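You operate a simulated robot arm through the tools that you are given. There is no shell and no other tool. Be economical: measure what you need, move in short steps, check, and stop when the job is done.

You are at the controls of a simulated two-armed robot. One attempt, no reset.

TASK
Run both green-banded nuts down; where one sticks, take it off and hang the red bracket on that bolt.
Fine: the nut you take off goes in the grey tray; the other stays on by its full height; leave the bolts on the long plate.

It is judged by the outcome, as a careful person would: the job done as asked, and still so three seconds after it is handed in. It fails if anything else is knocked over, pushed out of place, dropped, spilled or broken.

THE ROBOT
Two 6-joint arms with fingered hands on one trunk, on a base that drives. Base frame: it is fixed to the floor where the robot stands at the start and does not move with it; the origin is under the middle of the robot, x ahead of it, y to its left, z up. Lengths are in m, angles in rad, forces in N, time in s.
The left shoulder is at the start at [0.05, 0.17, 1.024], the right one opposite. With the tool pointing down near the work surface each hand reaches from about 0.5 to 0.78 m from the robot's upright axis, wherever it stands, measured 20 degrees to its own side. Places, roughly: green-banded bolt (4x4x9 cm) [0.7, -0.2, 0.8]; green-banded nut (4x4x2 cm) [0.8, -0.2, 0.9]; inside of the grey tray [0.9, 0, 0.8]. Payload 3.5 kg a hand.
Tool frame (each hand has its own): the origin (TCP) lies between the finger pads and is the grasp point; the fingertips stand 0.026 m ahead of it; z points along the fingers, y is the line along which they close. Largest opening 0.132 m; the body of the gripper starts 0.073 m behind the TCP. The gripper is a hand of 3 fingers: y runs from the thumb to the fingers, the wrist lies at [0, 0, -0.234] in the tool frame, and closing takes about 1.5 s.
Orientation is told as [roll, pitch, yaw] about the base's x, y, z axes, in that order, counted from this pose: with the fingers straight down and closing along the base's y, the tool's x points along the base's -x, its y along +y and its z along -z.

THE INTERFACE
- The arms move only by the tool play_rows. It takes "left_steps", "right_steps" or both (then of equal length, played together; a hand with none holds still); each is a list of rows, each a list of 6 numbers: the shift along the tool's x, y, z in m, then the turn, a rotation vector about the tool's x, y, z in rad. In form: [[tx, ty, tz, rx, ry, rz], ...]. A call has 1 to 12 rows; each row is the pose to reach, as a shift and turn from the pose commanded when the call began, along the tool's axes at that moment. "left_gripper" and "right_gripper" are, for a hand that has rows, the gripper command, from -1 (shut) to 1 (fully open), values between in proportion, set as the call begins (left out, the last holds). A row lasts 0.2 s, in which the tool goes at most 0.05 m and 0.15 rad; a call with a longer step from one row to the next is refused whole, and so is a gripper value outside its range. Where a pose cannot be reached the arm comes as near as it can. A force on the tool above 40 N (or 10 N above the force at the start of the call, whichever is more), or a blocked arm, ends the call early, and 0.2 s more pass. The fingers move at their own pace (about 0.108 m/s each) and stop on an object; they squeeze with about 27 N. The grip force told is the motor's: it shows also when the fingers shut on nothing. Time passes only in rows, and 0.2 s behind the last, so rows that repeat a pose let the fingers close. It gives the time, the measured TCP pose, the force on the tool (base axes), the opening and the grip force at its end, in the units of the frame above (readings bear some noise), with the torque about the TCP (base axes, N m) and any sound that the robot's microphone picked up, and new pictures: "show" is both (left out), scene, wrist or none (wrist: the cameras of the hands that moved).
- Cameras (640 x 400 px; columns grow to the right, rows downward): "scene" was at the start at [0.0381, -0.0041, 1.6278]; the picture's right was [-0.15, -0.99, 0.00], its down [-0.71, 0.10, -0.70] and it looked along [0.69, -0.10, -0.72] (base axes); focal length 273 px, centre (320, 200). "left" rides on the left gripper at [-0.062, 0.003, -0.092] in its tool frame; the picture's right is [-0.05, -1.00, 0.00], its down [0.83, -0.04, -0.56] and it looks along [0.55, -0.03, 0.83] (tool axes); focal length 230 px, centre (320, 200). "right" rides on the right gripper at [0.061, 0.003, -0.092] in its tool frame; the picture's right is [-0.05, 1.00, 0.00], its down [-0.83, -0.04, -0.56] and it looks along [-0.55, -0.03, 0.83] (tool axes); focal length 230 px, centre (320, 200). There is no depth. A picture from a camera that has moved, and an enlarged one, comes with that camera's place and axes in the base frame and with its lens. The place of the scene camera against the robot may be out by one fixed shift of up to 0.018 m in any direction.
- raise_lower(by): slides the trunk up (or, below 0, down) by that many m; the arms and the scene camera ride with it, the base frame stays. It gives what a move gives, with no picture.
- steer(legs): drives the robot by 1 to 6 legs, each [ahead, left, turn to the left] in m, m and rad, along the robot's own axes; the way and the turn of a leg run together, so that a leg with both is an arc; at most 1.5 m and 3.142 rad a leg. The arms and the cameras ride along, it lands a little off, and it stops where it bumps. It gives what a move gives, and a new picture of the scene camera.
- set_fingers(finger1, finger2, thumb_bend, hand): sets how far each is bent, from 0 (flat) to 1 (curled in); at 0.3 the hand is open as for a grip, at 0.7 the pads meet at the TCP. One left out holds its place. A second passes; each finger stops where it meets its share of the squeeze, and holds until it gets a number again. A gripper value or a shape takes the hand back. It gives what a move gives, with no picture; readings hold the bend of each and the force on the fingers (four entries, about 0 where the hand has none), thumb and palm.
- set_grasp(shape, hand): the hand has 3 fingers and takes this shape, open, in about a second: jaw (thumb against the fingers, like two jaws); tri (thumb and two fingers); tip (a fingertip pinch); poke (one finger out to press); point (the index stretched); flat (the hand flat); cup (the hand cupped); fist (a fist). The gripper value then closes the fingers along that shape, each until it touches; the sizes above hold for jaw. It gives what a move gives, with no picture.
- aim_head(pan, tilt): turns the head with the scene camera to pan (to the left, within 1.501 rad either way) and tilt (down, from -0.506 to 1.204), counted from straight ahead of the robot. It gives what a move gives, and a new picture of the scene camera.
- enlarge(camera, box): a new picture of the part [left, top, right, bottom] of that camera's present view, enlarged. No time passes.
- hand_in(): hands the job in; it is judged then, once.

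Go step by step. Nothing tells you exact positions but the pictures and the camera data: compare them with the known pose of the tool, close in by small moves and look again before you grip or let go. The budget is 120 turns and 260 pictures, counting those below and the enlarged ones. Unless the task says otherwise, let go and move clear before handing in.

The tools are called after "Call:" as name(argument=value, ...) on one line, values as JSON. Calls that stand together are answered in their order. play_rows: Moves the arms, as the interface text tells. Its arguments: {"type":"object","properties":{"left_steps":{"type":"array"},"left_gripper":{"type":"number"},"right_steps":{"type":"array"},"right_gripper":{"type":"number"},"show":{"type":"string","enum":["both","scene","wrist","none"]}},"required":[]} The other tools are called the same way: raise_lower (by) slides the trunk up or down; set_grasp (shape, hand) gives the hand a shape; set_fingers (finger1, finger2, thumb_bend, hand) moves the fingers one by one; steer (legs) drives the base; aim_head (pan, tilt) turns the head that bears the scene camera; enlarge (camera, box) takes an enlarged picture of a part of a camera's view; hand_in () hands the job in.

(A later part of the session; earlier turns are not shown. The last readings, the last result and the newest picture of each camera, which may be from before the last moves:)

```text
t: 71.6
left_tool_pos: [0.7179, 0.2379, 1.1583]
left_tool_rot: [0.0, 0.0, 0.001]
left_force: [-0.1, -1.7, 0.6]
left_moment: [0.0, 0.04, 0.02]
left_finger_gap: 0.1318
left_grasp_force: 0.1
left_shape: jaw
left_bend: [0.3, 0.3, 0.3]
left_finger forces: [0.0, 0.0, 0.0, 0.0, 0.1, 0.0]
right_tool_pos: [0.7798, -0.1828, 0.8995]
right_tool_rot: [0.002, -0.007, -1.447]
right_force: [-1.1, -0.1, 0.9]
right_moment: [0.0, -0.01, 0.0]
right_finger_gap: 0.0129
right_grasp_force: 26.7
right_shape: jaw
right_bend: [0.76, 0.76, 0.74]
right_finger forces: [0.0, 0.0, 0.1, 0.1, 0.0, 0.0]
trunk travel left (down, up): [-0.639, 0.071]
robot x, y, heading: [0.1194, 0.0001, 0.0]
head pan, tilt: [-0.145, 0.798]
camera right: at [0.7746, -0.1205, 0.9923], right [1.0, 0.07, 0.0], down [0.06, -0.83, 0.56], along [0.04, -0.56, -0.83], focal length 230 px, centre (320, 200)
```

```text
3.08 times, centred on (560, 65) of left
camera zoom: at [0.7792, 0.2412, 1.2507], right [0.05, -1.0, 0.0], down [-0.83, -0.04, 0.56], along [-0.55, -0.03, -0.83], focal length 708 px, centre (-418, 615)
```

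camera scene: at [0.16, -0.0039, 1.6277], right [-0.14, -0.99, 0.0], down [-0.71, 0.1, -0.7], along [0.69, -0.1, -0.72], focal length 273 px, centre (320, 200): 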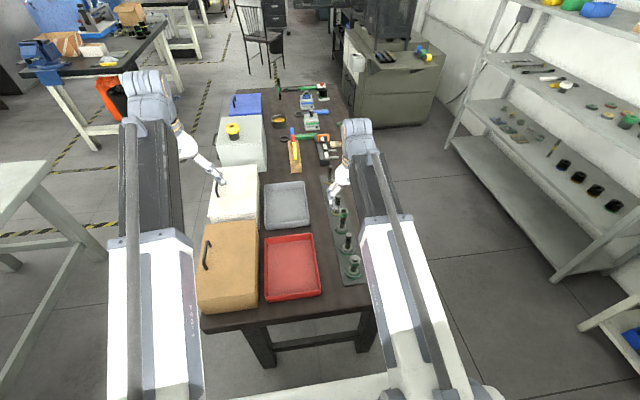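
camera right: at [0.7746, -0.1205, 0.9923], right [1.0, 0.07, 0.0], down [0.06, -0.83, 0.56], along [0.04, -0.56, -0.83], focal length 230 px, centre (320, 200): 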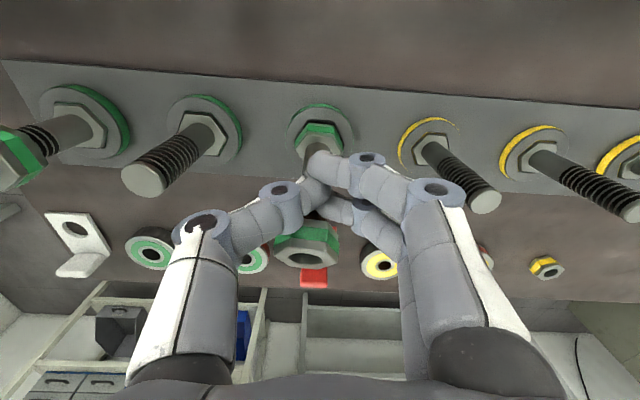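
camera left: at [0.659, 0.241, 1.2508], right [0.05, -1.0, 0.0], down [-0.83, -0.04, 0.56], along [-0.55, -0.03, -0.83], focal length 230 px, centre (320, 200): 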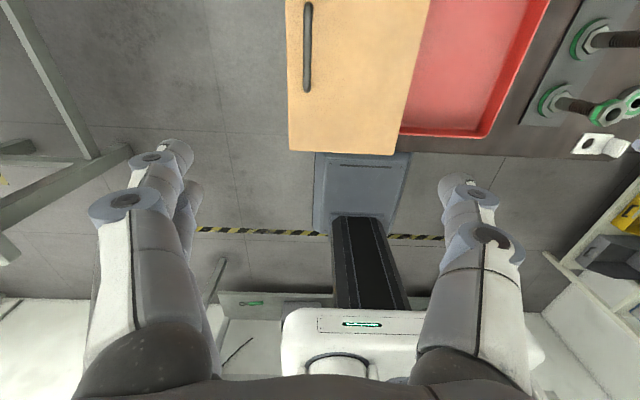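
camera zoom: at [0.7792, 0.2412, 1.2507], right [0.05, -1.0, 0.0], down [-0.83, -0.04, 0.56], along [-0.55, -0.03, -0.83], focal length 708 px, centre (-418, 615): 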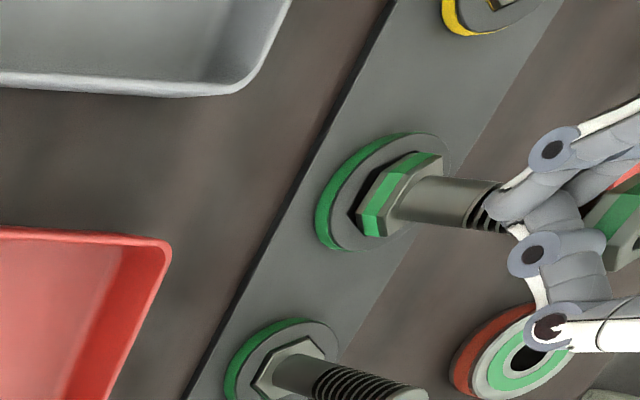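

It's resting stably, with the head edge wedged in its recess. I'll back the closed fingers away (+y), rise, open and look again.

Call:
play_rows(right_steps=[[0.01, 0, 0, 0, 0, 0], [0.02, 0, 0, 0, 0, 0], [0.03, 0, 0, 0, 0, 0], [0.03, 0, -0.03, 0, 0, 0], [0.03, 0, -0.06, 0, 0, 0]], show="wrist")

Call:
enlarge(camera="right", box=[220, 80, 420, 250])

Call:
enlarge(camera="left", box=[480, 0, 640, 130])

```text
t: 72.8
left_tool_pos: [0.718, 0.2379, 1.1585]
left_tool_rot: [0.0, 0.0, 0.001]
left_force: [1.2, 0.0, 0.4]
left_moment: [-0.01, 0.01, 0.02]
left_finger_gap: 0.1319
left_grasp_force: 0.0
left_shape: jaw
left_bend: [0.3, 0.3, 0.3]
left_finger forces: [0.0, 0.0, 0.0, 0.0, 0.1, 0.1]
right_tool_pos: [0.7747, -0.152, 0.9614]
right_tool_rot: [0.002, -0.004, -1.443]
right_force: [0.8, -0.6, -0.5]
right_moment: [0.01, -0.02, 0.01]
right_finger_gap: 0.0127
right_grasp_force: 26.5
right_shape: jaw
right_bend: [0.76, 0.76, 0.74]
right_finger forces: [0.0, 0.0, 0.1, 0.0, 0.0, 0.0]
trunk travel left (down, up): [-0.639, 0.071]
robot x, y, heading: [0.1179, -0.0025, 0.001]
head pan, tilt: [-0.145, 0.798]
camera right: at [0.7701, -0.0901, 1.0544], right [1.0, 0.08, 0.0], down [0.06, -0.83, 0.56], along [0.04, -0.56, -0.83], focal length 230 px, centre (320, 200)
```

right: 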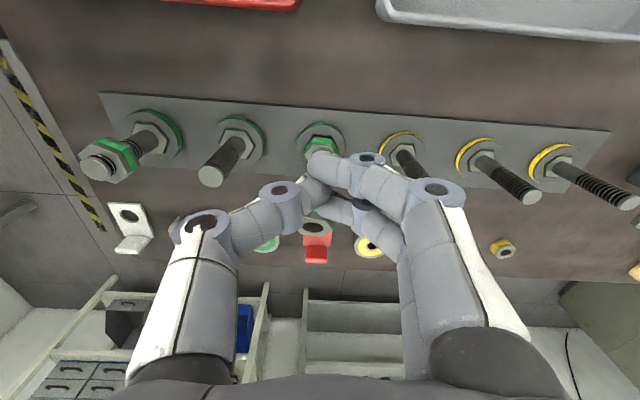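

```text
2.35 times, centred on (320, 165) of right
camera zoom: at [0.7701, -0.0901, 1.0544], right [1.0, 0.08, 0.0], down [0.06, -0.83, 0.56], along [0.04, -0.56, -0.83], focal length 541 px, centre (320, 282)
```

zoom: 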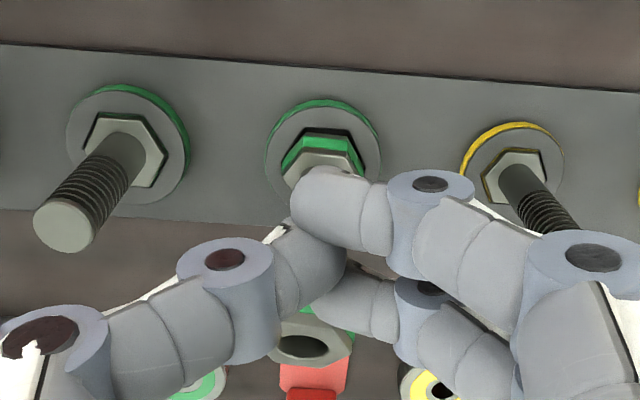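

```text
3.08 times, centred on (560, 65) of left
camera zoom: at [0.7788, 0.2415, 1.251], right [0.05, -1.0, 0.0], down [-0.83, -0.04, 0.56], along [-0.55, -0.03, -0.83], focal length 708 px, centre (-418, 615)
```

zoom: 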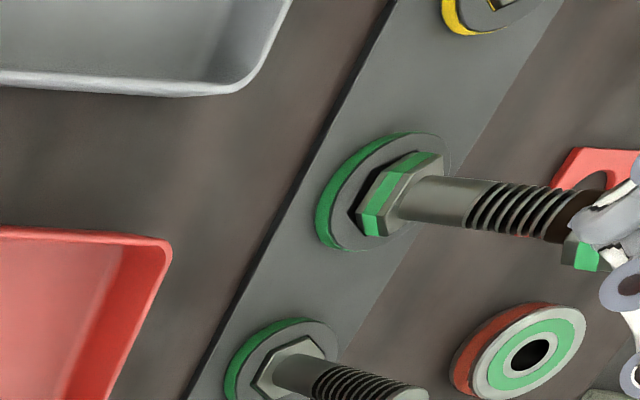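

Call:
play_rows(right_gripper=0.3, right_steps=[[0, 0, -0.01, 0, 0, 0], [0, 0, -0.02, 0, 0, 0], [0, 0, -0.02, 0, 0, 0], [0, 0, -0.02, 0, 0, 0], [0, 0, -0.02, 0, 0, 0]], show="wrist")

Call:
enlarge(camera="right", box=[250, 100, 390, 280])

Call:
aim_head(pan=-0.3, tilt=0.9)

```text
t: 74.0
left_tool_pos: [0.7191, 0.2378, 1.1569]
left_tool_rot: [0.001, 0.002, 0.001]
left_force: [0.1, 0.1, 0.4]
left_moment: [-0.04, 0.0, 0.02]
left_finger_gap: 0.1317
left_grasp_force: 0.1
left_shape: jaw
left_bend: [0.3, 0.3, 0.3]
left_finger forces: [0.0, 0.0, 0.0, 0.1, 0.0, 0.0]
right_tool_pos: [0.7765, -0.1545, 0.9829]
right_tool_rot: [0.003, -0.005, -1.443]
right_force: [0.9, -0.5, -0.2]
right_moment: [0.0, 0.0, 0.02]
right_finger_gap: 0.0854
right_grasp_force: 0.2
right_shape: jaw
right_bend: [0.7, 0.7, 0.68]
right_finger forces: [0.0, 0.0, 0.0, 0.0, 0.0, 0.0]
trunk travel left (down, up): [-0.639, 0.071]
robot x, y, heading: [0.1197, -0.0007, 0.003]
head pan, tilt: [-0.145, 0.798]
camera right: at [0.7715, -0.0915, 1.0746], right [1.0, 0.08, 0.0], down [0.06, -0.83, 0.56], along [0.04, -0.56, -0.83], focal length 230 px, centre (320, 200)
```

right: 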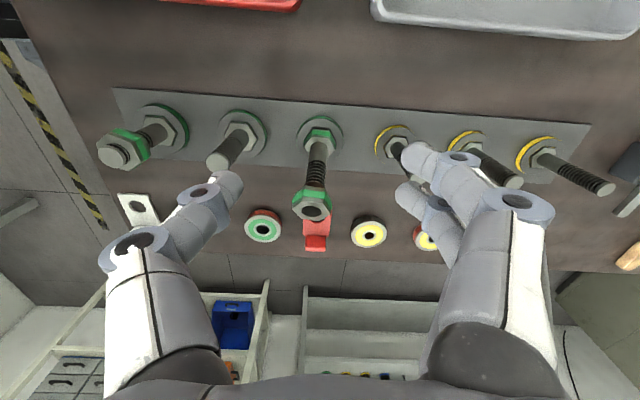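

```text
2.22 times, centred on (320, 190) of right
camera zoom: at [0.7715, -0.0915, 1.0746], right [1.0, 0.08, 0.0], down [0.06, -0.83, 0.56], along [0.04, -0.56, -0.83], focal length 511 px, centre (320, 222)
```

zoom: 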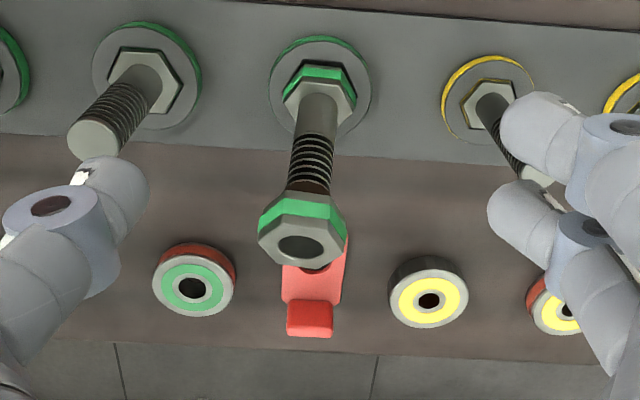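

```text
t: 74.7
left_tool_pos: [0.719, 0.2378, 1.158]
left_tool_rot: [0.0, 0.0, 0.002]
left_force: [0.0, 0.1, -0.4]
left_moment: [-0.03, 0.0, -0.01]
left_finger_gap: 0.1319
left_grasp_force: 0.0
left_shape: jaw
left_bend: [0.3, 0.3, 0.3]
left_finger forces: [0.0, 0.1, 0.0, 0.0, 0.1, 0.0]
right_tool_pos: [0.7769, -0.1535, 0.9828]
right_tool_rot: [0.002, -0.003, -1.442]
right_force: [0.2, 0.8, 0.3]
right_moment: [0.01, -0.02, 0.04]
right_finger_gap: 0.0853
right_grasp_force: 0.1
right_shape: jaw
right_bend: [0.7, 0.7, 0.68]
right_finger forces: [0.0, 0.0, 0.1, 0.1, 0.0, 0.0]
trunk travel left (down, up): [-0.639, 0.071]
robot x, y, heading: [0.122, -0.0002, -0.001]
head pan, tilt: [-0.3, 0.901]
camera scene: at [0.1508, -0.0145, 1.6198], right [-0.29, -0.96, 0.0], down [-0.75, 0.23, -0.62], along [0.59, -0.18, -0.78], focal length 273 px, centre (320, 200)
```

scene: 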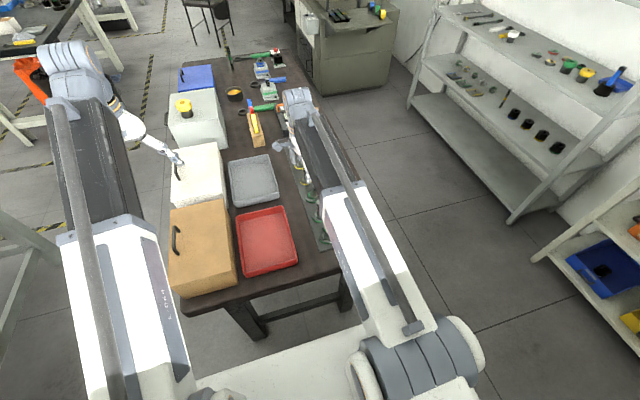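

The bolt leans about 25° toward -y, nut top near (0.772, -0.222, 0.896). I'll tilt the hand to match its axis, with the fingers lined up on the flats, and approach along that axis.

Call:
play_rows(right_steps=[[-0.016, -0.004, 0.0, -0.045, 0.064, -0.086], [-0.032, -0.008, 0.0, -0.091, 0.128, -0.171], [-0.048, -0.012, 0.005, -0.136, 0.192, -0.257], [-0.064, -0.016, 0.015, -0.181, 0.255, -0.343], [-0.08, -0.02, 0.025, -0.227, 0.319, -0.428], [-0.0904, -0.0223, 0.037, -0.272, 0.383, -0.514]], show="wrist")

Call:
enlarge(camera="right", box=[230, 80, 430, 250])

Call:
enlarge(camera="left", box=[480, 0, 640, 130])

```text
t: 76.1
left_tool_pos: [0.7198, 0.2385, 1.1581]
left_tool_rot: [-0.001, 0.001, 0.003]
left_force: [0.0, 0.3, 0.2]
left_moment: [0.02, 0.01, 0.01]
left_finger_gap: 0.1315
left_grasp_force: 0.1
left_shape: jaw
left_bend: [0.3, 0.3, 0.3]
left_finger forces: [0.0, 0.0, 0.0, 0.1, 0.0, 0.1]
right_tool_pos: [0.7669, -0.2457, 0.9455]
right_tool_rot: [0.37, 0.284, -0.864]
right_force: [0.0, -0.1, 0.6]
right_moment: [0.02, 0.0, -0.05]
right_finger_gap: 0.0857
right_grasp_force: 0.2
right_shape: jaw
right_bend: [0.7, 0.7, 0.68]
right_finger forces: [0.1, 0.1, 0.0, 0.0, 0.0, 0.0]
trunk travel left (down, up): [-0.639, 0.071]
robot x, y, heading: [0.1192, -0.0013, 0.004]
head pan, tilt: [-0.3, 0.901]
camera right: at [0.72, -0.2384, 1.046], right [0.81, 0.49, 0.33], down [0.43, -0.87, 0.25], along [0.41, -0.06, -0.91], focal length 230 px, centre (320, 200)
```

right: 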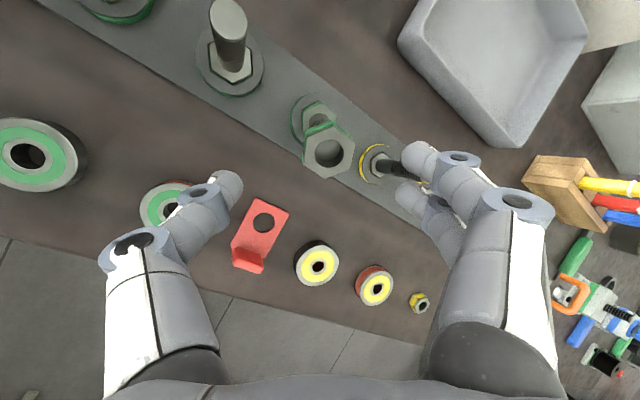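

```text
2.35 times, centred on (330, 165) of right
camera zoom: at [0.72, -0.2384, 1.046], right [0.81, 0.49, 0.33], down [0.43, -0.87, 0.25], along [0.41, -0.06, -0.91], focal length 541 px, centre (296, 282)
```

zoom: 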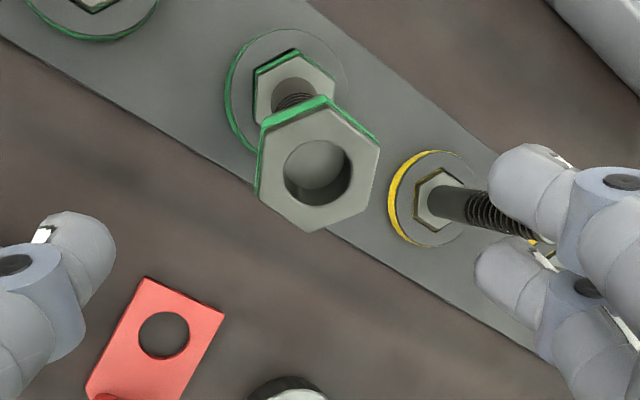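

```text
3.08 times, centred on (560, 65) of left
camera zoom: at [0.779, 0.2413, 1.251], right [0.05, -1.0, 0.0], down [-0.83, -0.04, 0.56], along [-0.55, -0.03, -0.83], focal length 708 px, centre (-418, 615)
```

zoom: 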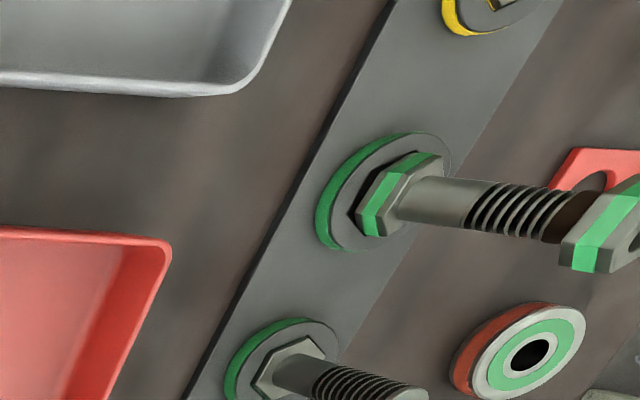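

Call:
play_rows(right_steps=[[0.0032, 0.0052, 0.0, 0.063, -0.024, 0.12], [0.0032, 0.0052, 0.02, 0.063, -0.024, 0.12], [0.0032, 0.0052, 0.035, 0.063, -0.024, 0.12], [0.0032, 0.0052, 0.045, 0.063, -0.024, 0.12]], show="wrist")

Call:
enlarge(camera="right", box=[230, 80, 430, 250])

```text
t: 77.1
left_tool_pos: [0.7193, 0.2377, 1.1582]
left_tool_rot: [0.001, 0.001, 0.001]
left_force: [-0.5, -0.1, -0.2]
left_moment: [0.0, -0.01, 0.02]
left_finger_gap: 0.132
left_grasp_force: 0.0
left_shape: jaw
left_bend: [0.3, 0.3, 0.3]
left_finger forces: [0.0, 0.1, 0.0, 0.0, 0.0, 0.0]
right_tool_pos: [0.7715, -0.2197, 0.9056]
right_tool_rot: [0.269, 0.299, -0.993]
right_force: [0.2, -1.2, -0.4]
right_moment: [0.02, 0.02, -0.02]
right_finger_gap: 0.0858
right_grasp_force: 0.0
right_shape: jaw
right_bend: [0.7, 0.7, 0.68]
right_finger forces: [0.0, 0.0, 0.0, 0.1, 0.1, 0.0]
trunk travel left (down, up): [-0.639, 0.071]
robot x, y, heading: [0.1205, -0.0011, 0.001]
head pan, tilt: [-0.3, 0.901]
camera right: at [0.7352, -0.2034, 1.0097], right [0.88, 0.42, 0.24], down [0.36, -0.9, 0.26], along [0.32, -0.14, -0.94], focal length 230 px, centre (320, 200)
```

right: 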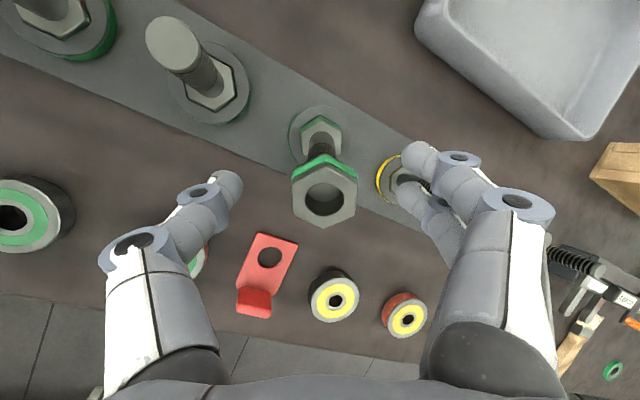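

```text
2.35 times, centred on (330, 165) of right
camera zoom: at [0.7352, -0.2034, 1.0097], right [0.88, 0.42, 0.24], down [0.36, -0.9, 0.26], along [0.32, -0.14, -0.94], focal length 541 px, centre (296, 282)
```

zoom: 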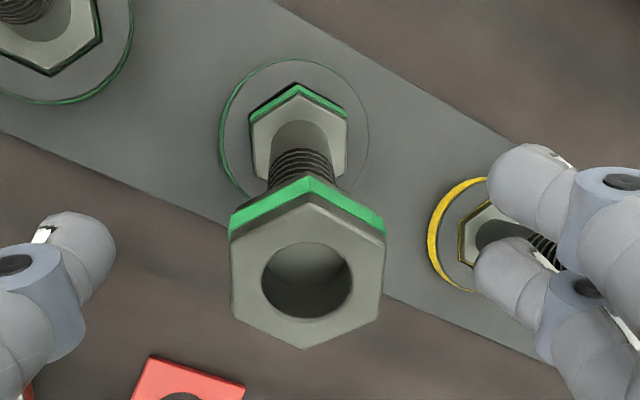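

Well aligned with the leaning nut. I'll grip it, then swing the hand upright over the socket.

Call:
play_rows(right_gripper=-1, right_steps=[[0, 0, 0.001, 0, 0, 0], [0, 0, 0.001, 0, 0, 0], [0, 0, 0.001, 0, 0, 0], [0, 0, 0.001, 0, 0, 0], [0, 0, 0.001, 0, 0, 0], [0, 0, 0.001, 0, 0, 0], [0, 0, 0.001, 0, 0, 0]], show="none")

Call:
play_rows(right_steps=[[0.0052, 0.0049, 0.0024, 0.052, -0.062, 0], [0.0104, 0.0098, 0.0048, 0.105, -0.124, 0], [0.0157, 0.0146, 0.0072, 0.157, -0.185, 0], [0.0209, 0.0195, 0.0097, 0.21, -0.247, 0], [0.0261, 0.0244, 0.0112, 0.262, -0.309, 0]], show="wrist")

Call:
enlarge(camera="right", box=[230, 80, 430, 250])

Call:
enlarge(camera="left", box=[480, 0, 640, 130])

```text
t: 78.7
left_tool_pos: [0.7179, 0.2383, 1.1573]
left_tool_rot: [-0.001, 0.002, 0.002]
left_force: [0.7, 0.1, -0.4]
left_moment: [-0.01, -0.04, 0.01]
left_finger_gap: 0.1318
left_grasp_force: 0.1
left_shape: jaw
left_bend: [0.3, 0.3, 0.3]
left_finger forces: [0.1, 0.0, 0.0, 0.1, 0.1, 0.1]
right_tool_pos: [0.7719, -0.2192, 0.9053]
right_tool_rot: [0.268, 0.302, -0.992]
right_force: [-0.4, 1.6, -1.5]
right_moment: [-0.01, -0.06, 0.12]
right_finger_gap: 0.0249
right_grasp_force: 27.0
right_shape: jaw
right_bend: [0.73, 0.73, 0.7]
right_finger forces: [11.4, 12.6, 0.0, 0.0, 23.8, 0.0]
trunk travel left (down, up): [-0.639, 0.071]
robot x, y, heading: [0.1181, 0.0018, 0.002]
head pan, tilt: [-0.3, 0.901]
```

```text
t: 79.9
left_tool_pos: [0.7193, 0.2383, 1.1567]
left_tool_rot: [0.0, 0.0, 0.002]
left_force: [0.4, 0.2, -0.1]
left_moment: [0.01, 0.0, 0.01]
left_finger_gap: 0.132
left_grasp_force: 0.0
left_shape: jaw
left_bend: [0.3, 0.3, 0.3]
left_finger forces: [0.0, 0.0, 0.0, 0.1, 0.1, 0.1]
right_tool_pos: [0.7803, -0.1829, 0.9097]
right_tool_rot: [-0.002, -0.004, -1.034]
right_force: [-1.2, -0.5, -3.3]
right_moment: [-0.07, 0.11, 0.02]
right_finger_gap: 0.0252
right_grasp_force: 27.2
right_shape: jaw
right_bend: [0.73, 0.73, 0.71]
right_finger forces: [11.4, 13.9, 0.0, 0.0, 25.7, 0.1]
trunk travel left (down, up): [-0.639, 0.071]
robot x, y, heading: [0.1239, -0.0017, -0.004]
head pan, tilt: [-0.3, 0.901]
camera right: at [0.7508, -0.1273, 1.0008], right [0.88, 0.47, 0.0], down [0.39, -0.73, 0.56], along [0.26, -0.5, -0.83], focal length 230 px, centre (320, 200)
```

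right: 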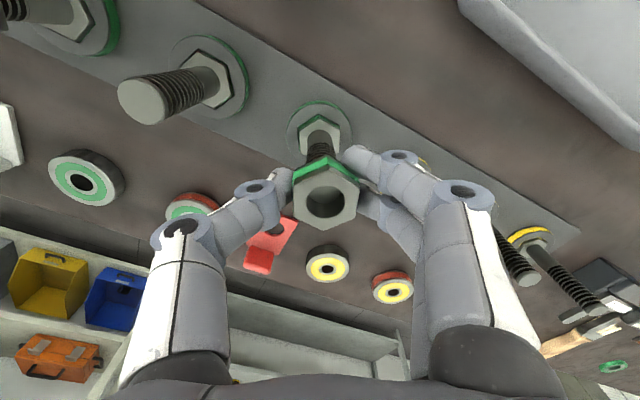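

```text
2.35 times, centred on (330, 165) of right
camera zoom: at [0.7508, -0.1273, 1.0008], right [0.88, 0.47, 0.0], down [0.39, -0.73, 0.56], along [0.26, -0.5, -0.83], focal length 541 px, centre (296, 282)
```

zoom: 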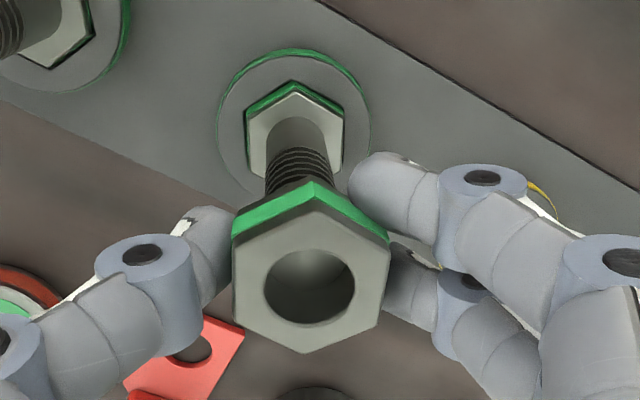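

```text
3.08 times, centred on (560, 65) of left
camera zoom: at [0.7793, 0.2415, 1.2506], right [0.05, -1.0, 0.0], down [-0.83, -0.04, 0.56], along [-0.55, -0.03, -0.83], focal length 708 px, centre (-418, 615)
```

zoom: 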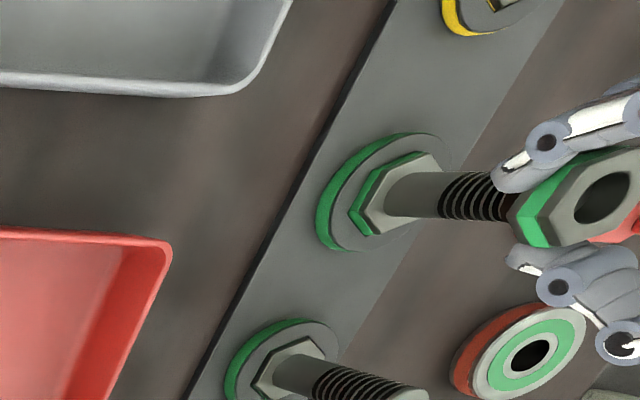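

Upright again. I'll press gently with a small wiggle to seat the head.

Call:
play_rows(right_steps=[[0, 0, 0.0015, 0, 0, 0.02], [0, 0, 0.003, 0, 0, 0.05], [0, 0, 0.004, 0, 0, -0.03], [0, 0, 0.0045, 0, 0, 0.015]], show="wrist")

Call:
enlarge(camera="right", box=[230, 80, 430, 250])

Call:
enlarge(camera="left", box=[480, 0, 640, 130])

```text
t: 80.9
left_tool_pos: [0.719, 0.2381, 1.1576]
left_tool_rot: [0.002, 0.0, 0.002]
left_force: [-1.0, 0.4, 0.5]
left_moment: [0.02, -0.01, -0.02]
left_finger_gap: 0.1319
left_grasp_force: 0.1
left_shape: jaw
left_bend: [0.3, 0.3, 0.3]
left_finger forces: [0.1, 0.1, 0.0, 0.0, 0.0, 0.1]
right_tool_pos: [0.7802, -0.1835, 0.9055]
right_tool_rot: [-0.002, -0.004, -1.049]
right_force: [-0.4, 0.1, -2.4]
right_moment: [-0.07, 0.14, 0.03]
right_finger_gap: 0.0253
right_grasp_force: 27.0
right_shape: jaw
right_bend: [0.73, 0.73, 0.71]
right_finger forces: [11.5, 13.9, 0.0, 0.0, 25.8, 0.0]
trunk travel left (down, up): [-0.639, 0.071]
robot x, y, heading: [0.1186, 0.0004, 0.007]
head pan, tilt: [-0.3, 0.901]
camera right: at [0.7511, -0.1271, 0.9968], right [0.89, 0.45, 0.0], down [0.38, -0.74, 0.56], along [0.25, -0.5, -0.83], focal length 230 px, centre (320, 200)
```

right: 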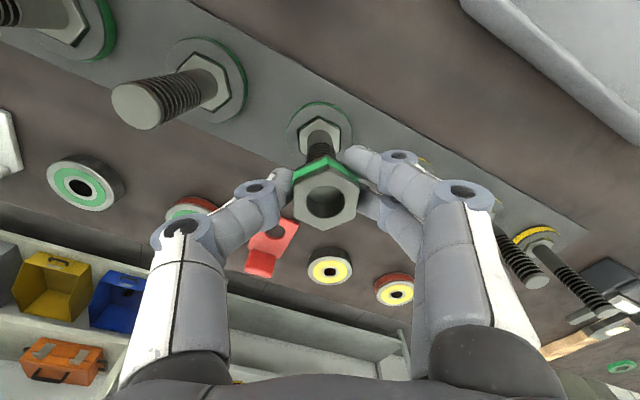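

```text
2.35 times, centred on (330, 165) of right
camera zoom: at [0.7511, -0.1271, 0.9968], right [0.89, 0.45, 0.0], down [0.38, -0.74, 0.56], along [0.25, -0.5, -0.83], focal length 541 px, centre (296, 282)
```

zoom: 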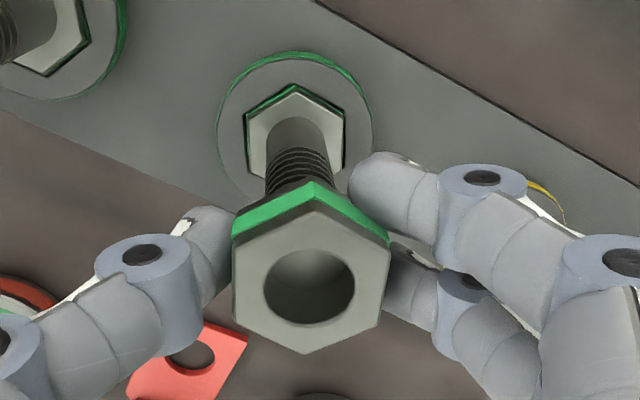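

```text
3.08 times, centred on (560, 65) of left
camera zoom: at [0.7791, 0.2414, 1.2509], right [0.05, -1.0, 0.0], down [-0.83, -0.04, 0.56], along [-0.55, -0.03, -0.83], focal length 708 px, centre (-418, 615)
```

zoom: 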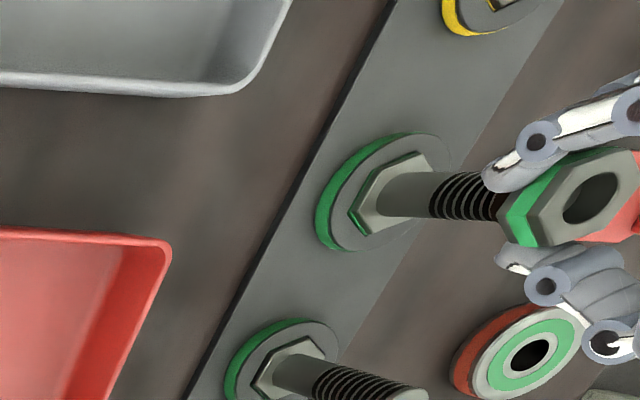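

Seated with slight hang. I'll lower 2 mm more and turn counter-clockwise at constant height, which presses the bolt into its socket.

Call:
play_rows(right_steps=[[0, 0, 0.002, 0, 0, 0], [0, 0, 0.002, 0, 0, -0.1], [0, 0, 0.0015, 0, 0, -0.2], [0, 0, 0.001, 0, 0, -0.3]], show="wrist")

Call:
enlarge(camera="right", box=[230, 80, 430, 250])

Call:
enlarge(camera="left", box=[480, 0, 640, 130])

```text
t: 81.9
left_tool_pos: [0.7181, 0.2379, 1.1586]
left_tool_rot: [0.001, -0.001, 0.002]
left_force: [0.4, -0.4, 0.2]
left_moment: [-0.03, 0.0, 0.02]
left_finger_gap: 0.1318
left_grasp_force: 0.1
left_shape: jaw
left_bend: [0.3, 0.3, 0.3]
left_finger forces: [0.1, 0.0, 0.1, 0.0, 0.0, 0.1]
right_tool_pos: [0.7787, -0.1838, 0.9048]
right_tool_rot: [-0.004, -0.005, -0.747]
right_force: [-0.7, -0.8, 2.2]
right_moment: [-0.08, 0.03, -0.06]
right_finger_gap: 0.0254
right_grasp_force: 26.6
right_shape: jaw
right_bend: [0.73, 0.73, 0.71]
right_finger forces: [10.6, 13.8, 0.1, 0.1, 26.3, 0.1]
trunk travel left (down, up): [-0.639, 0.071]
robot x, y, heading: [0.1219, 0.0036, 0.005]
head pan, tilt: [-0.3, 0.901]
camera right: at [0.7354, -0.1377, 0.9962], right [0.72, 0.7, 0.0], down [0.58, -0.59, 0.56], along [0.39, -0.4, -0.83], focal length 230 px, centre (320, 200)
```

right: 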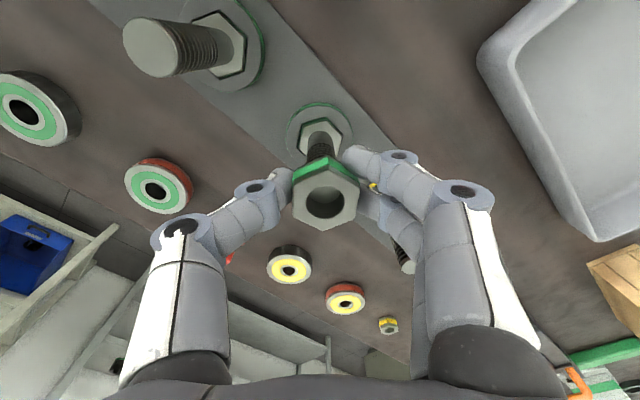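

```text
2.35 times, centred on (330, 165) of right
camera zoom: at [0.7354, -0.1377, 0.9962], right [0.72, 0.7, 0.0], down [0.58, -0.59, 0.56], along [0.39, -0.4, -0.83], focal length 541 px, centre (296, 282)
```

zoom: 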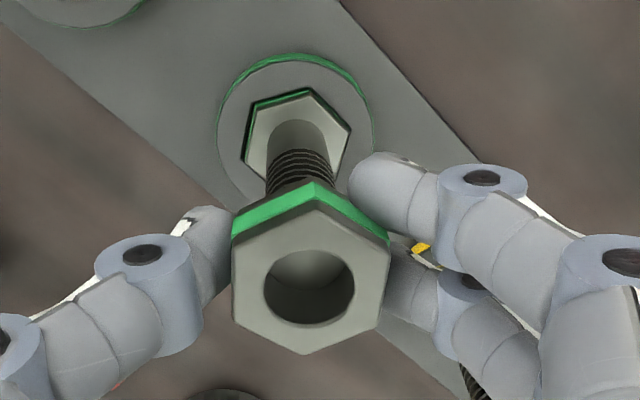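

```text
3.08 times, centred on (560, 65) of left
camera zoom: at [0.7788, 0.2413, 1.251], right [0.05, -1.0, 0.0], down [-0.83, -0.04, 0.56], along [-0.55, -0.03, -0.83], focal length 708 px, centre (-418, 615)
```

zoom: 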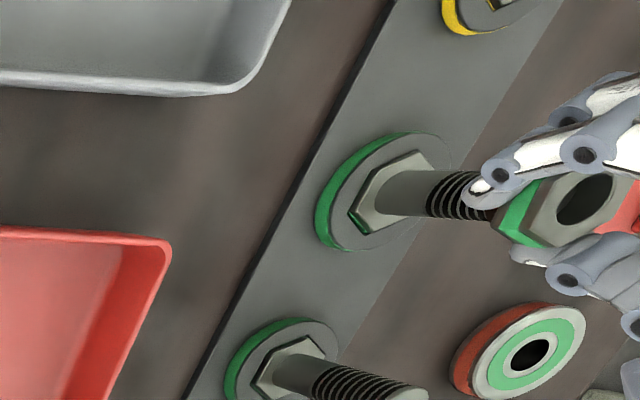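

The nut is backing off while the head stays put. Continuing counter-clockwise, rising with the thread.

Call:
play_rows(right_steps=[[0, 0, -0.0001, 0, 0, -0.14], [0, 0, -0.0003, 0, 0, -0.28], [0, 0, -0.0006, 0, 0, -0.42], [0, 0, -0.0009, 0, 0, -0.56], [0, 0, -0.0012, 0, 0, -0.7], [0, 0, -0.0015, 0, 0, -0.84], [0, 0, -0.0018, 0, 0, -0.98], [0, 0, -0.0021, 0, 0, -1.12], [0, 0, -0.0024, 0, 0, -1.26], [0, 0, -0.0027, 0, 0, -1.4]], show="wrist")

Call:
enlarge(camera="right", box=[230, 80, 430, 250])

Call:
enlarge(camera="left", box=[480, 0, 640, 130])

```text
t: 84.1
left_tool_pos: [0.7178, 0.2386, 1.1589]
left_tool_rot: [0.0, -0.001, 0.0]
left_force: [-1.0, -0.9, -0.6]
left_moment: [0.0, 0.0, 0.0]
left_finger_gap: 0.1321
left_grasp_force: 0.0
left_shape: jaw
left_bend: [0.3, 0.3, 0.3]
left_finger forces: [0.0, 0.0, 0.0, 0.1, 0.0, 0.1]
right_tool_pos: [0.7801, -0.1838, 0.908]
right_tool_rot: [-0.008, 0.001, 0.655]
right_force: [1.0, -3.0, 11.1]
right_moment: [-0.13, -0.08, -0.05]
right_finger_gap: 0.0252
right_grasp_force: 27.0
right_shape: jaw
right_bend: [0.73, 0.73, 0.71]
right_finger forces: [10.5, 13.9, 0.0, 0.0, 28.6, 0.0]
trunk travel left (down, up): [-0.639, 0.071]
robot x, y, heading: [0.1171, -0.0002, 0.001]
head pan, tilt: [-0.3, 0.901]
camera right: at [0.7282, -0.2173, 0.9995], right [-0.57, 0.82, -0.01], down [0.68, 0.47, 0.55], along [0.46, 0.31, -0.83], focal length 230 px, centre (320, 200)
```

right: 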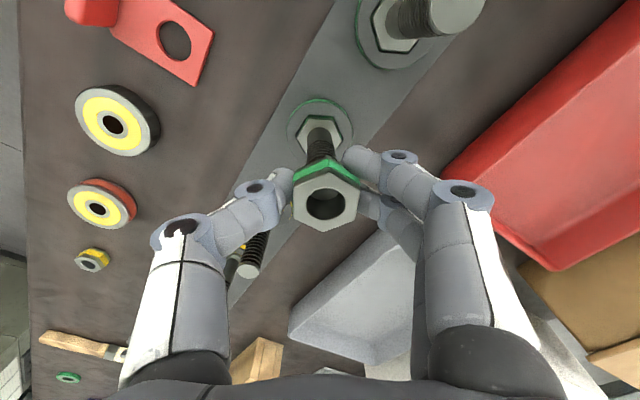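

```text
2.35 times, centred on (330, 165) of right
camera zoom: at [0.7282, -0.2173, 0.9995], right [-0.57, 0.82, -0.01], down [0.68, 0.47, 0.55], along [0.46, 0.31, -0.83], focal length 541 px, centre (296, 282)
```

zoom: 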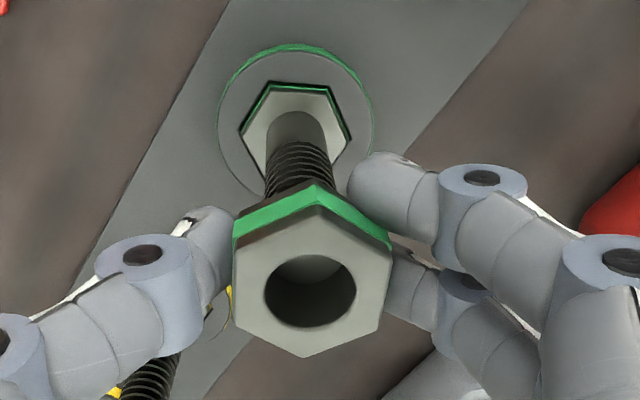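

```text
3.08 times, centred on (560, 65) of left
camera zoom: at [0.7783, 0.2414, 1.2514], right [0.05, -1.0, 0.0], down [-0.83, -0.04, 0.55], along [-0.55, -0.03, -0.83], focal length 708 px, centre (-418, 615)
```

zoom: 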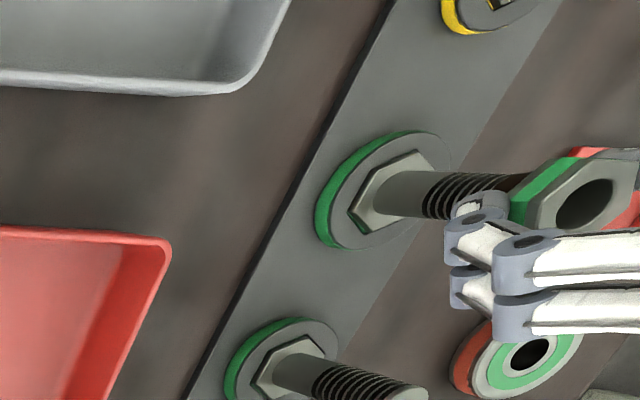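

Call:
play_rows(right_steps=[[0, 0, -0.0004, 0, 0, -0.14], [0, 0, -0.0008, 0, 0, -0.28], [0, 0, -0.0012, 0, 0, -0.42], [0, 0, -0.0016, 0, 0, -0.56], [0, 0, -0.002, 0, 0, -0.7], [0, 0, -0.0024, 0, 0, -0.84], [0, 0, -0.0028, 0, 0, -0.98], [0, 0, -0.0032, 0, 0, -1.12]], show="wrist")

Call:
enlarge(camera="right", box=[230, 80, 430, 250])

Call:
enlarge(camera="left", box=[480, 0, 640, 130])

```text
t: 85.9
left_tool_pos: [0.7182, 0.2374, 1.1577]
left_tool_rot: [0.0, 0.0, 0.001]
left_force: [0.0, 0.2, -0.5]
left_moment: [0.0, 0.01, 0.0]
left_finger_gap: 0.1318
left_grasp_force: 0.1
left_shape: jaw
left_bend: [0.3, 0.3, 0.3]
left_finger forces: [0.1, 0.1, 0.0, 0.1, 0.1, 0.0]
right_tool_pos: [0.7804, -0.1828, 0.9107]
right_tool_rot: [-0.001, 0.003, 1.421]
right_force: [1.9, -2.2, 3.9]
right_moment: [-0.07, -0.06, -0.01]
right_finger_gap: 0.0251
right_grasp_force: 27.1
right_shape: jaw
right_bend: [0.73, 0.73, 0.71]
right_finger forces: [11.8, 14.4, 0.0, 0.0, 27.3, 0.0]
right hand out of reach, approached as far as the arm can: row 6, 7, 8
trunk travel left (down, up): [-0.639, 0.071]
robot x, y, heading: [0.1212, 0.0005, 0.003]
head pan, tilt: [-0.3, 0.901]
camera right: at [0.7664, -0.242, 1.0017], right [-0.98, 0.2, 0.0], down [0.17, 0.82, 0.55], along [0.11, 0.54, -0.83], focal length 230 px, centre (320, 200)
```

right: 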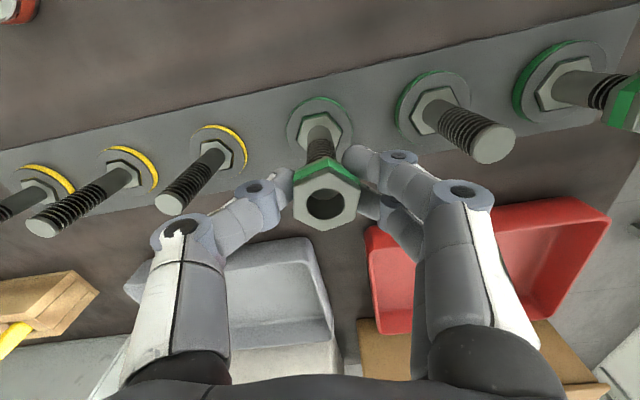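

```text
2.35 times, centred on (330, 165) of right
camera zoom: at [0.7664, -0.242, 1.0017], right [-0.98, 0.2, 0.0], down [0.17, 0.82, 0.55], along [0.11, 0.54, -0.83], focal length 541 px, centre (296, 282)
```

zoom: 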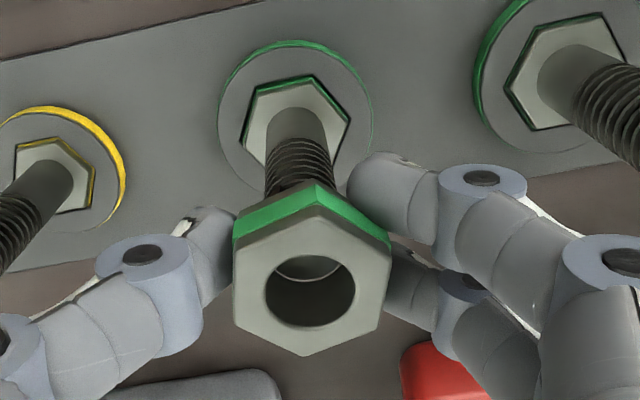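

```text
3.08 times, centred on (560, 65) of left
camera zoom: at [0.7788, 0.2414, 1.251], right [0.05, -1.0, 0.0], down [-0.83, -0.04, 0.56], along [-0.55, -0.03, -0.83], focal length 708 px, centre (-418, 615)
```

zoom: 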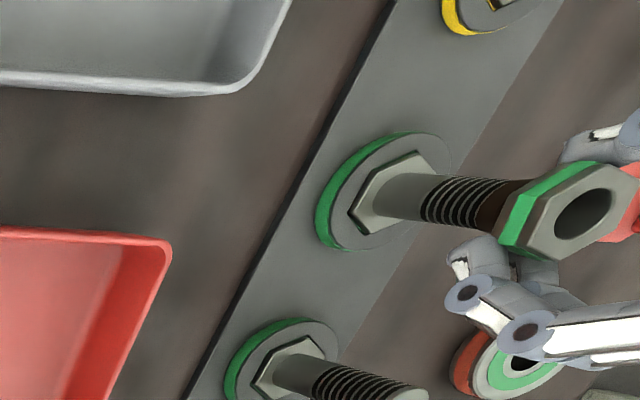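

A rusty brown band shows on the thread just below the nut, which confirms this is the sticking bolt. I'll try a gentle lift to see if the nut is free.

Call:
play_rows(right_steps=[[0, 0, -0.002, 0, 0, 0], [0, 0, -0.004, 0, 0, 0], [0, 0, -0.005, 0, 0, 0]], show="none")

Call:
enlarge(camera="left", box=[480, 0, 640, 130])

Call:
enlarge(camera="right", box=[230, 80, 430, 250])

```text
t: 86.7
left_tool_pos: [0.7179, 0.2376, 1.1582]
left_tool_rot: [0.001, -0.001, 0.001]
left_force: [-0.6, 0.0, 0.0]
left_moment: [-0.04, 0.03, 0.04]
left_finger_gap: 0.1321
left_grasp_force: 0.0
left_shape: jaw
left_bend: [0.3, 0.3, 0.3]
left_finger forces: [0.0, 0.0, 0.0, 0.0, 0.1, 0.1]
right_tool_pos: [0.7801, -0.1828, 0.9148]
right_tool_rot: [-0.001, 0.005, 1.418]
right_force: [0.2, 1.6, -0.8]
right_moment: [-0.02, 0.01, 0.01]
right_finger_gap: 0.0254
right_grasp_force: 27.5
right_shape: jaw
right_bend: [0.73, 0.73, 0.71]
right_finger forces: [11.6, 14.3, 0.1, 0.1, 25.2, 0.0]
trunk travel left (down, up): [-0.639, 0.071]
robot x, y, heading: [0.1221, -0.0006, 0.003]
head pan, tilt: [-0.3, 0.901]
```

```text
3.08 times, centred on (560, 65) of left
camera zoom: at [0.7789, 0.2415, 1.2509], right [0.05, -1.0, 0.0], down [-0.83, -0.04, 0.56], along [-0.55, -0.03, -0.83], focal length 708 px, centre (-418, 615)
```

zoom: 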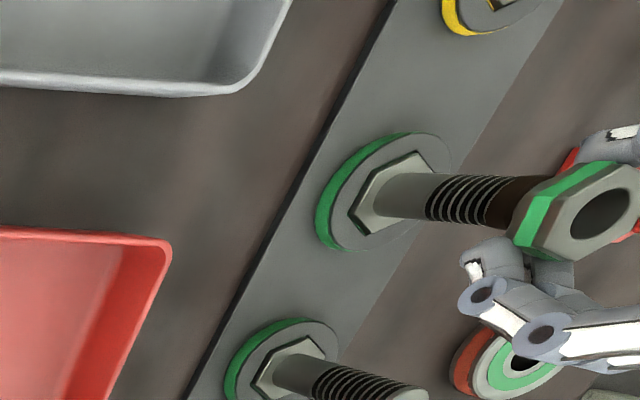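

```text
2.35 times, centred on (330, 165) of right
camera zoom: at [0.7665, -0.2425, 1.007], right [-0.98, 0.2, 0.0], down [0.17, 0.82, 0.55], along [0.11, 0.54, -0.83], focal length 541 px, centre (296, 282)
```

zoom: 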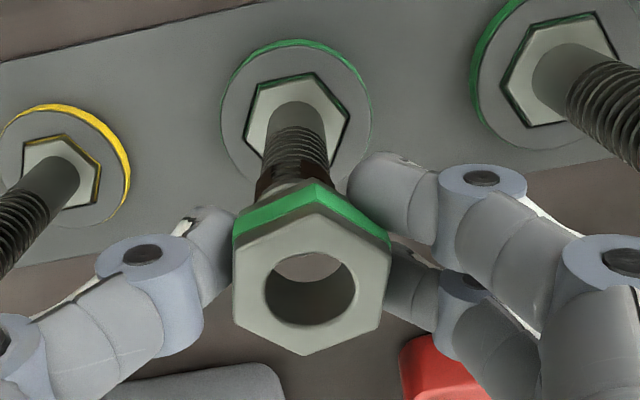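

The head stays seated and the nut is coming off freely. I'll lift it clear.

Call:
play_rows(right_steps=[[0, 0, -0.005, 0, 0, 0], [0, 0, -0.01, 0, 0, 0], [0, 0, -0.02, 0, 0, 0], [0, 0, -0.04, 0, 0, 0], [0, 0, -0.07, 0, 0, 0]], show="wrist")

Call:
enlarge(camera="left", box=[440, 0, 640, 160])

```text
t: 87.9
left_tool_pos: [0.7173, 0.2377, 1.1584]
left_tool_rot: [-0.001, 0.0, 0.003]
left_force: [0.5, 0.6, -0.9]
left_moment: [-0.01, -0.05, 0.01]
left_finger_gap: 0.1314
left_grasp_force: 0.1
left_shape: jaw
left_bend: [0.3, 0.3, 0.3]
left_finger forces: [0.1, 0.0, 0.0, 0.0, 0.0, 0.1]
right_tool_pos: [0.7796, -0.1826, 0.9869]
right_tool_rot: [-0.001, 0.005, 1.421]
right_force: [0.5, 0.2, -0.3]
right_moment: [-0.02, 0.0, -0.01]
right_finger_gap: 0.0251
right_grasp_force: 27.1
right_shape: jaw
right_bend: [0.73, 0.73, 0.71]
right_finger forces: [11.4, 14.3, 0.0, 0.0, 25.0, 0.0]
trunk travel left (down, up): [-0.639, 0.071]
robot x, y, heading: [0.1225, -0.0013, -0.003]
head pan, tilt: [-0.3, 0.901]
camera right: at [0.7662, -0.2417, 1.0784], right [-0.98, 0.2, 0.0], down [0.17, 0.82, 0.55], along [0.11, 0.54, -0.83], focal length 230 px, centre (320, 200)
```

right: 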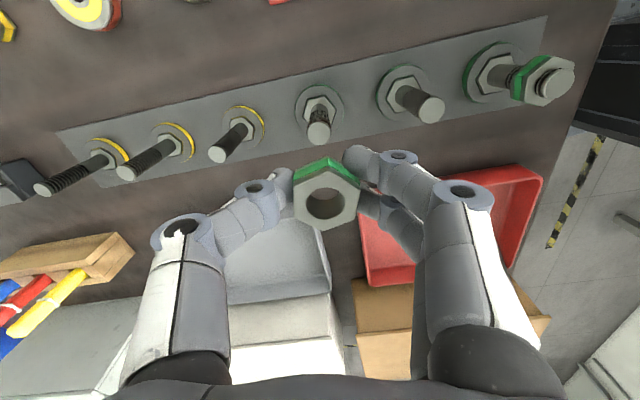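

```text
2.50 times, centred on (540, 80) of left
camera zoom: at [0.7789, 0.2415, 1.251], right [0.05, -1.0, 0.0], down [-0.83, -0.04, 0.56], along [-0.55, -0.03, -0.83], focal length 575 px, centre (-230, 500)
```

zoom: 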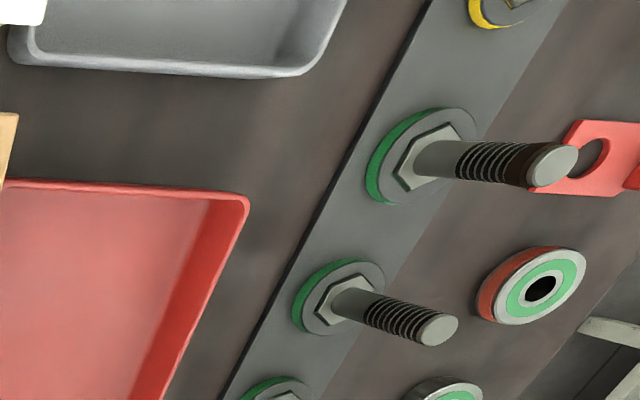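

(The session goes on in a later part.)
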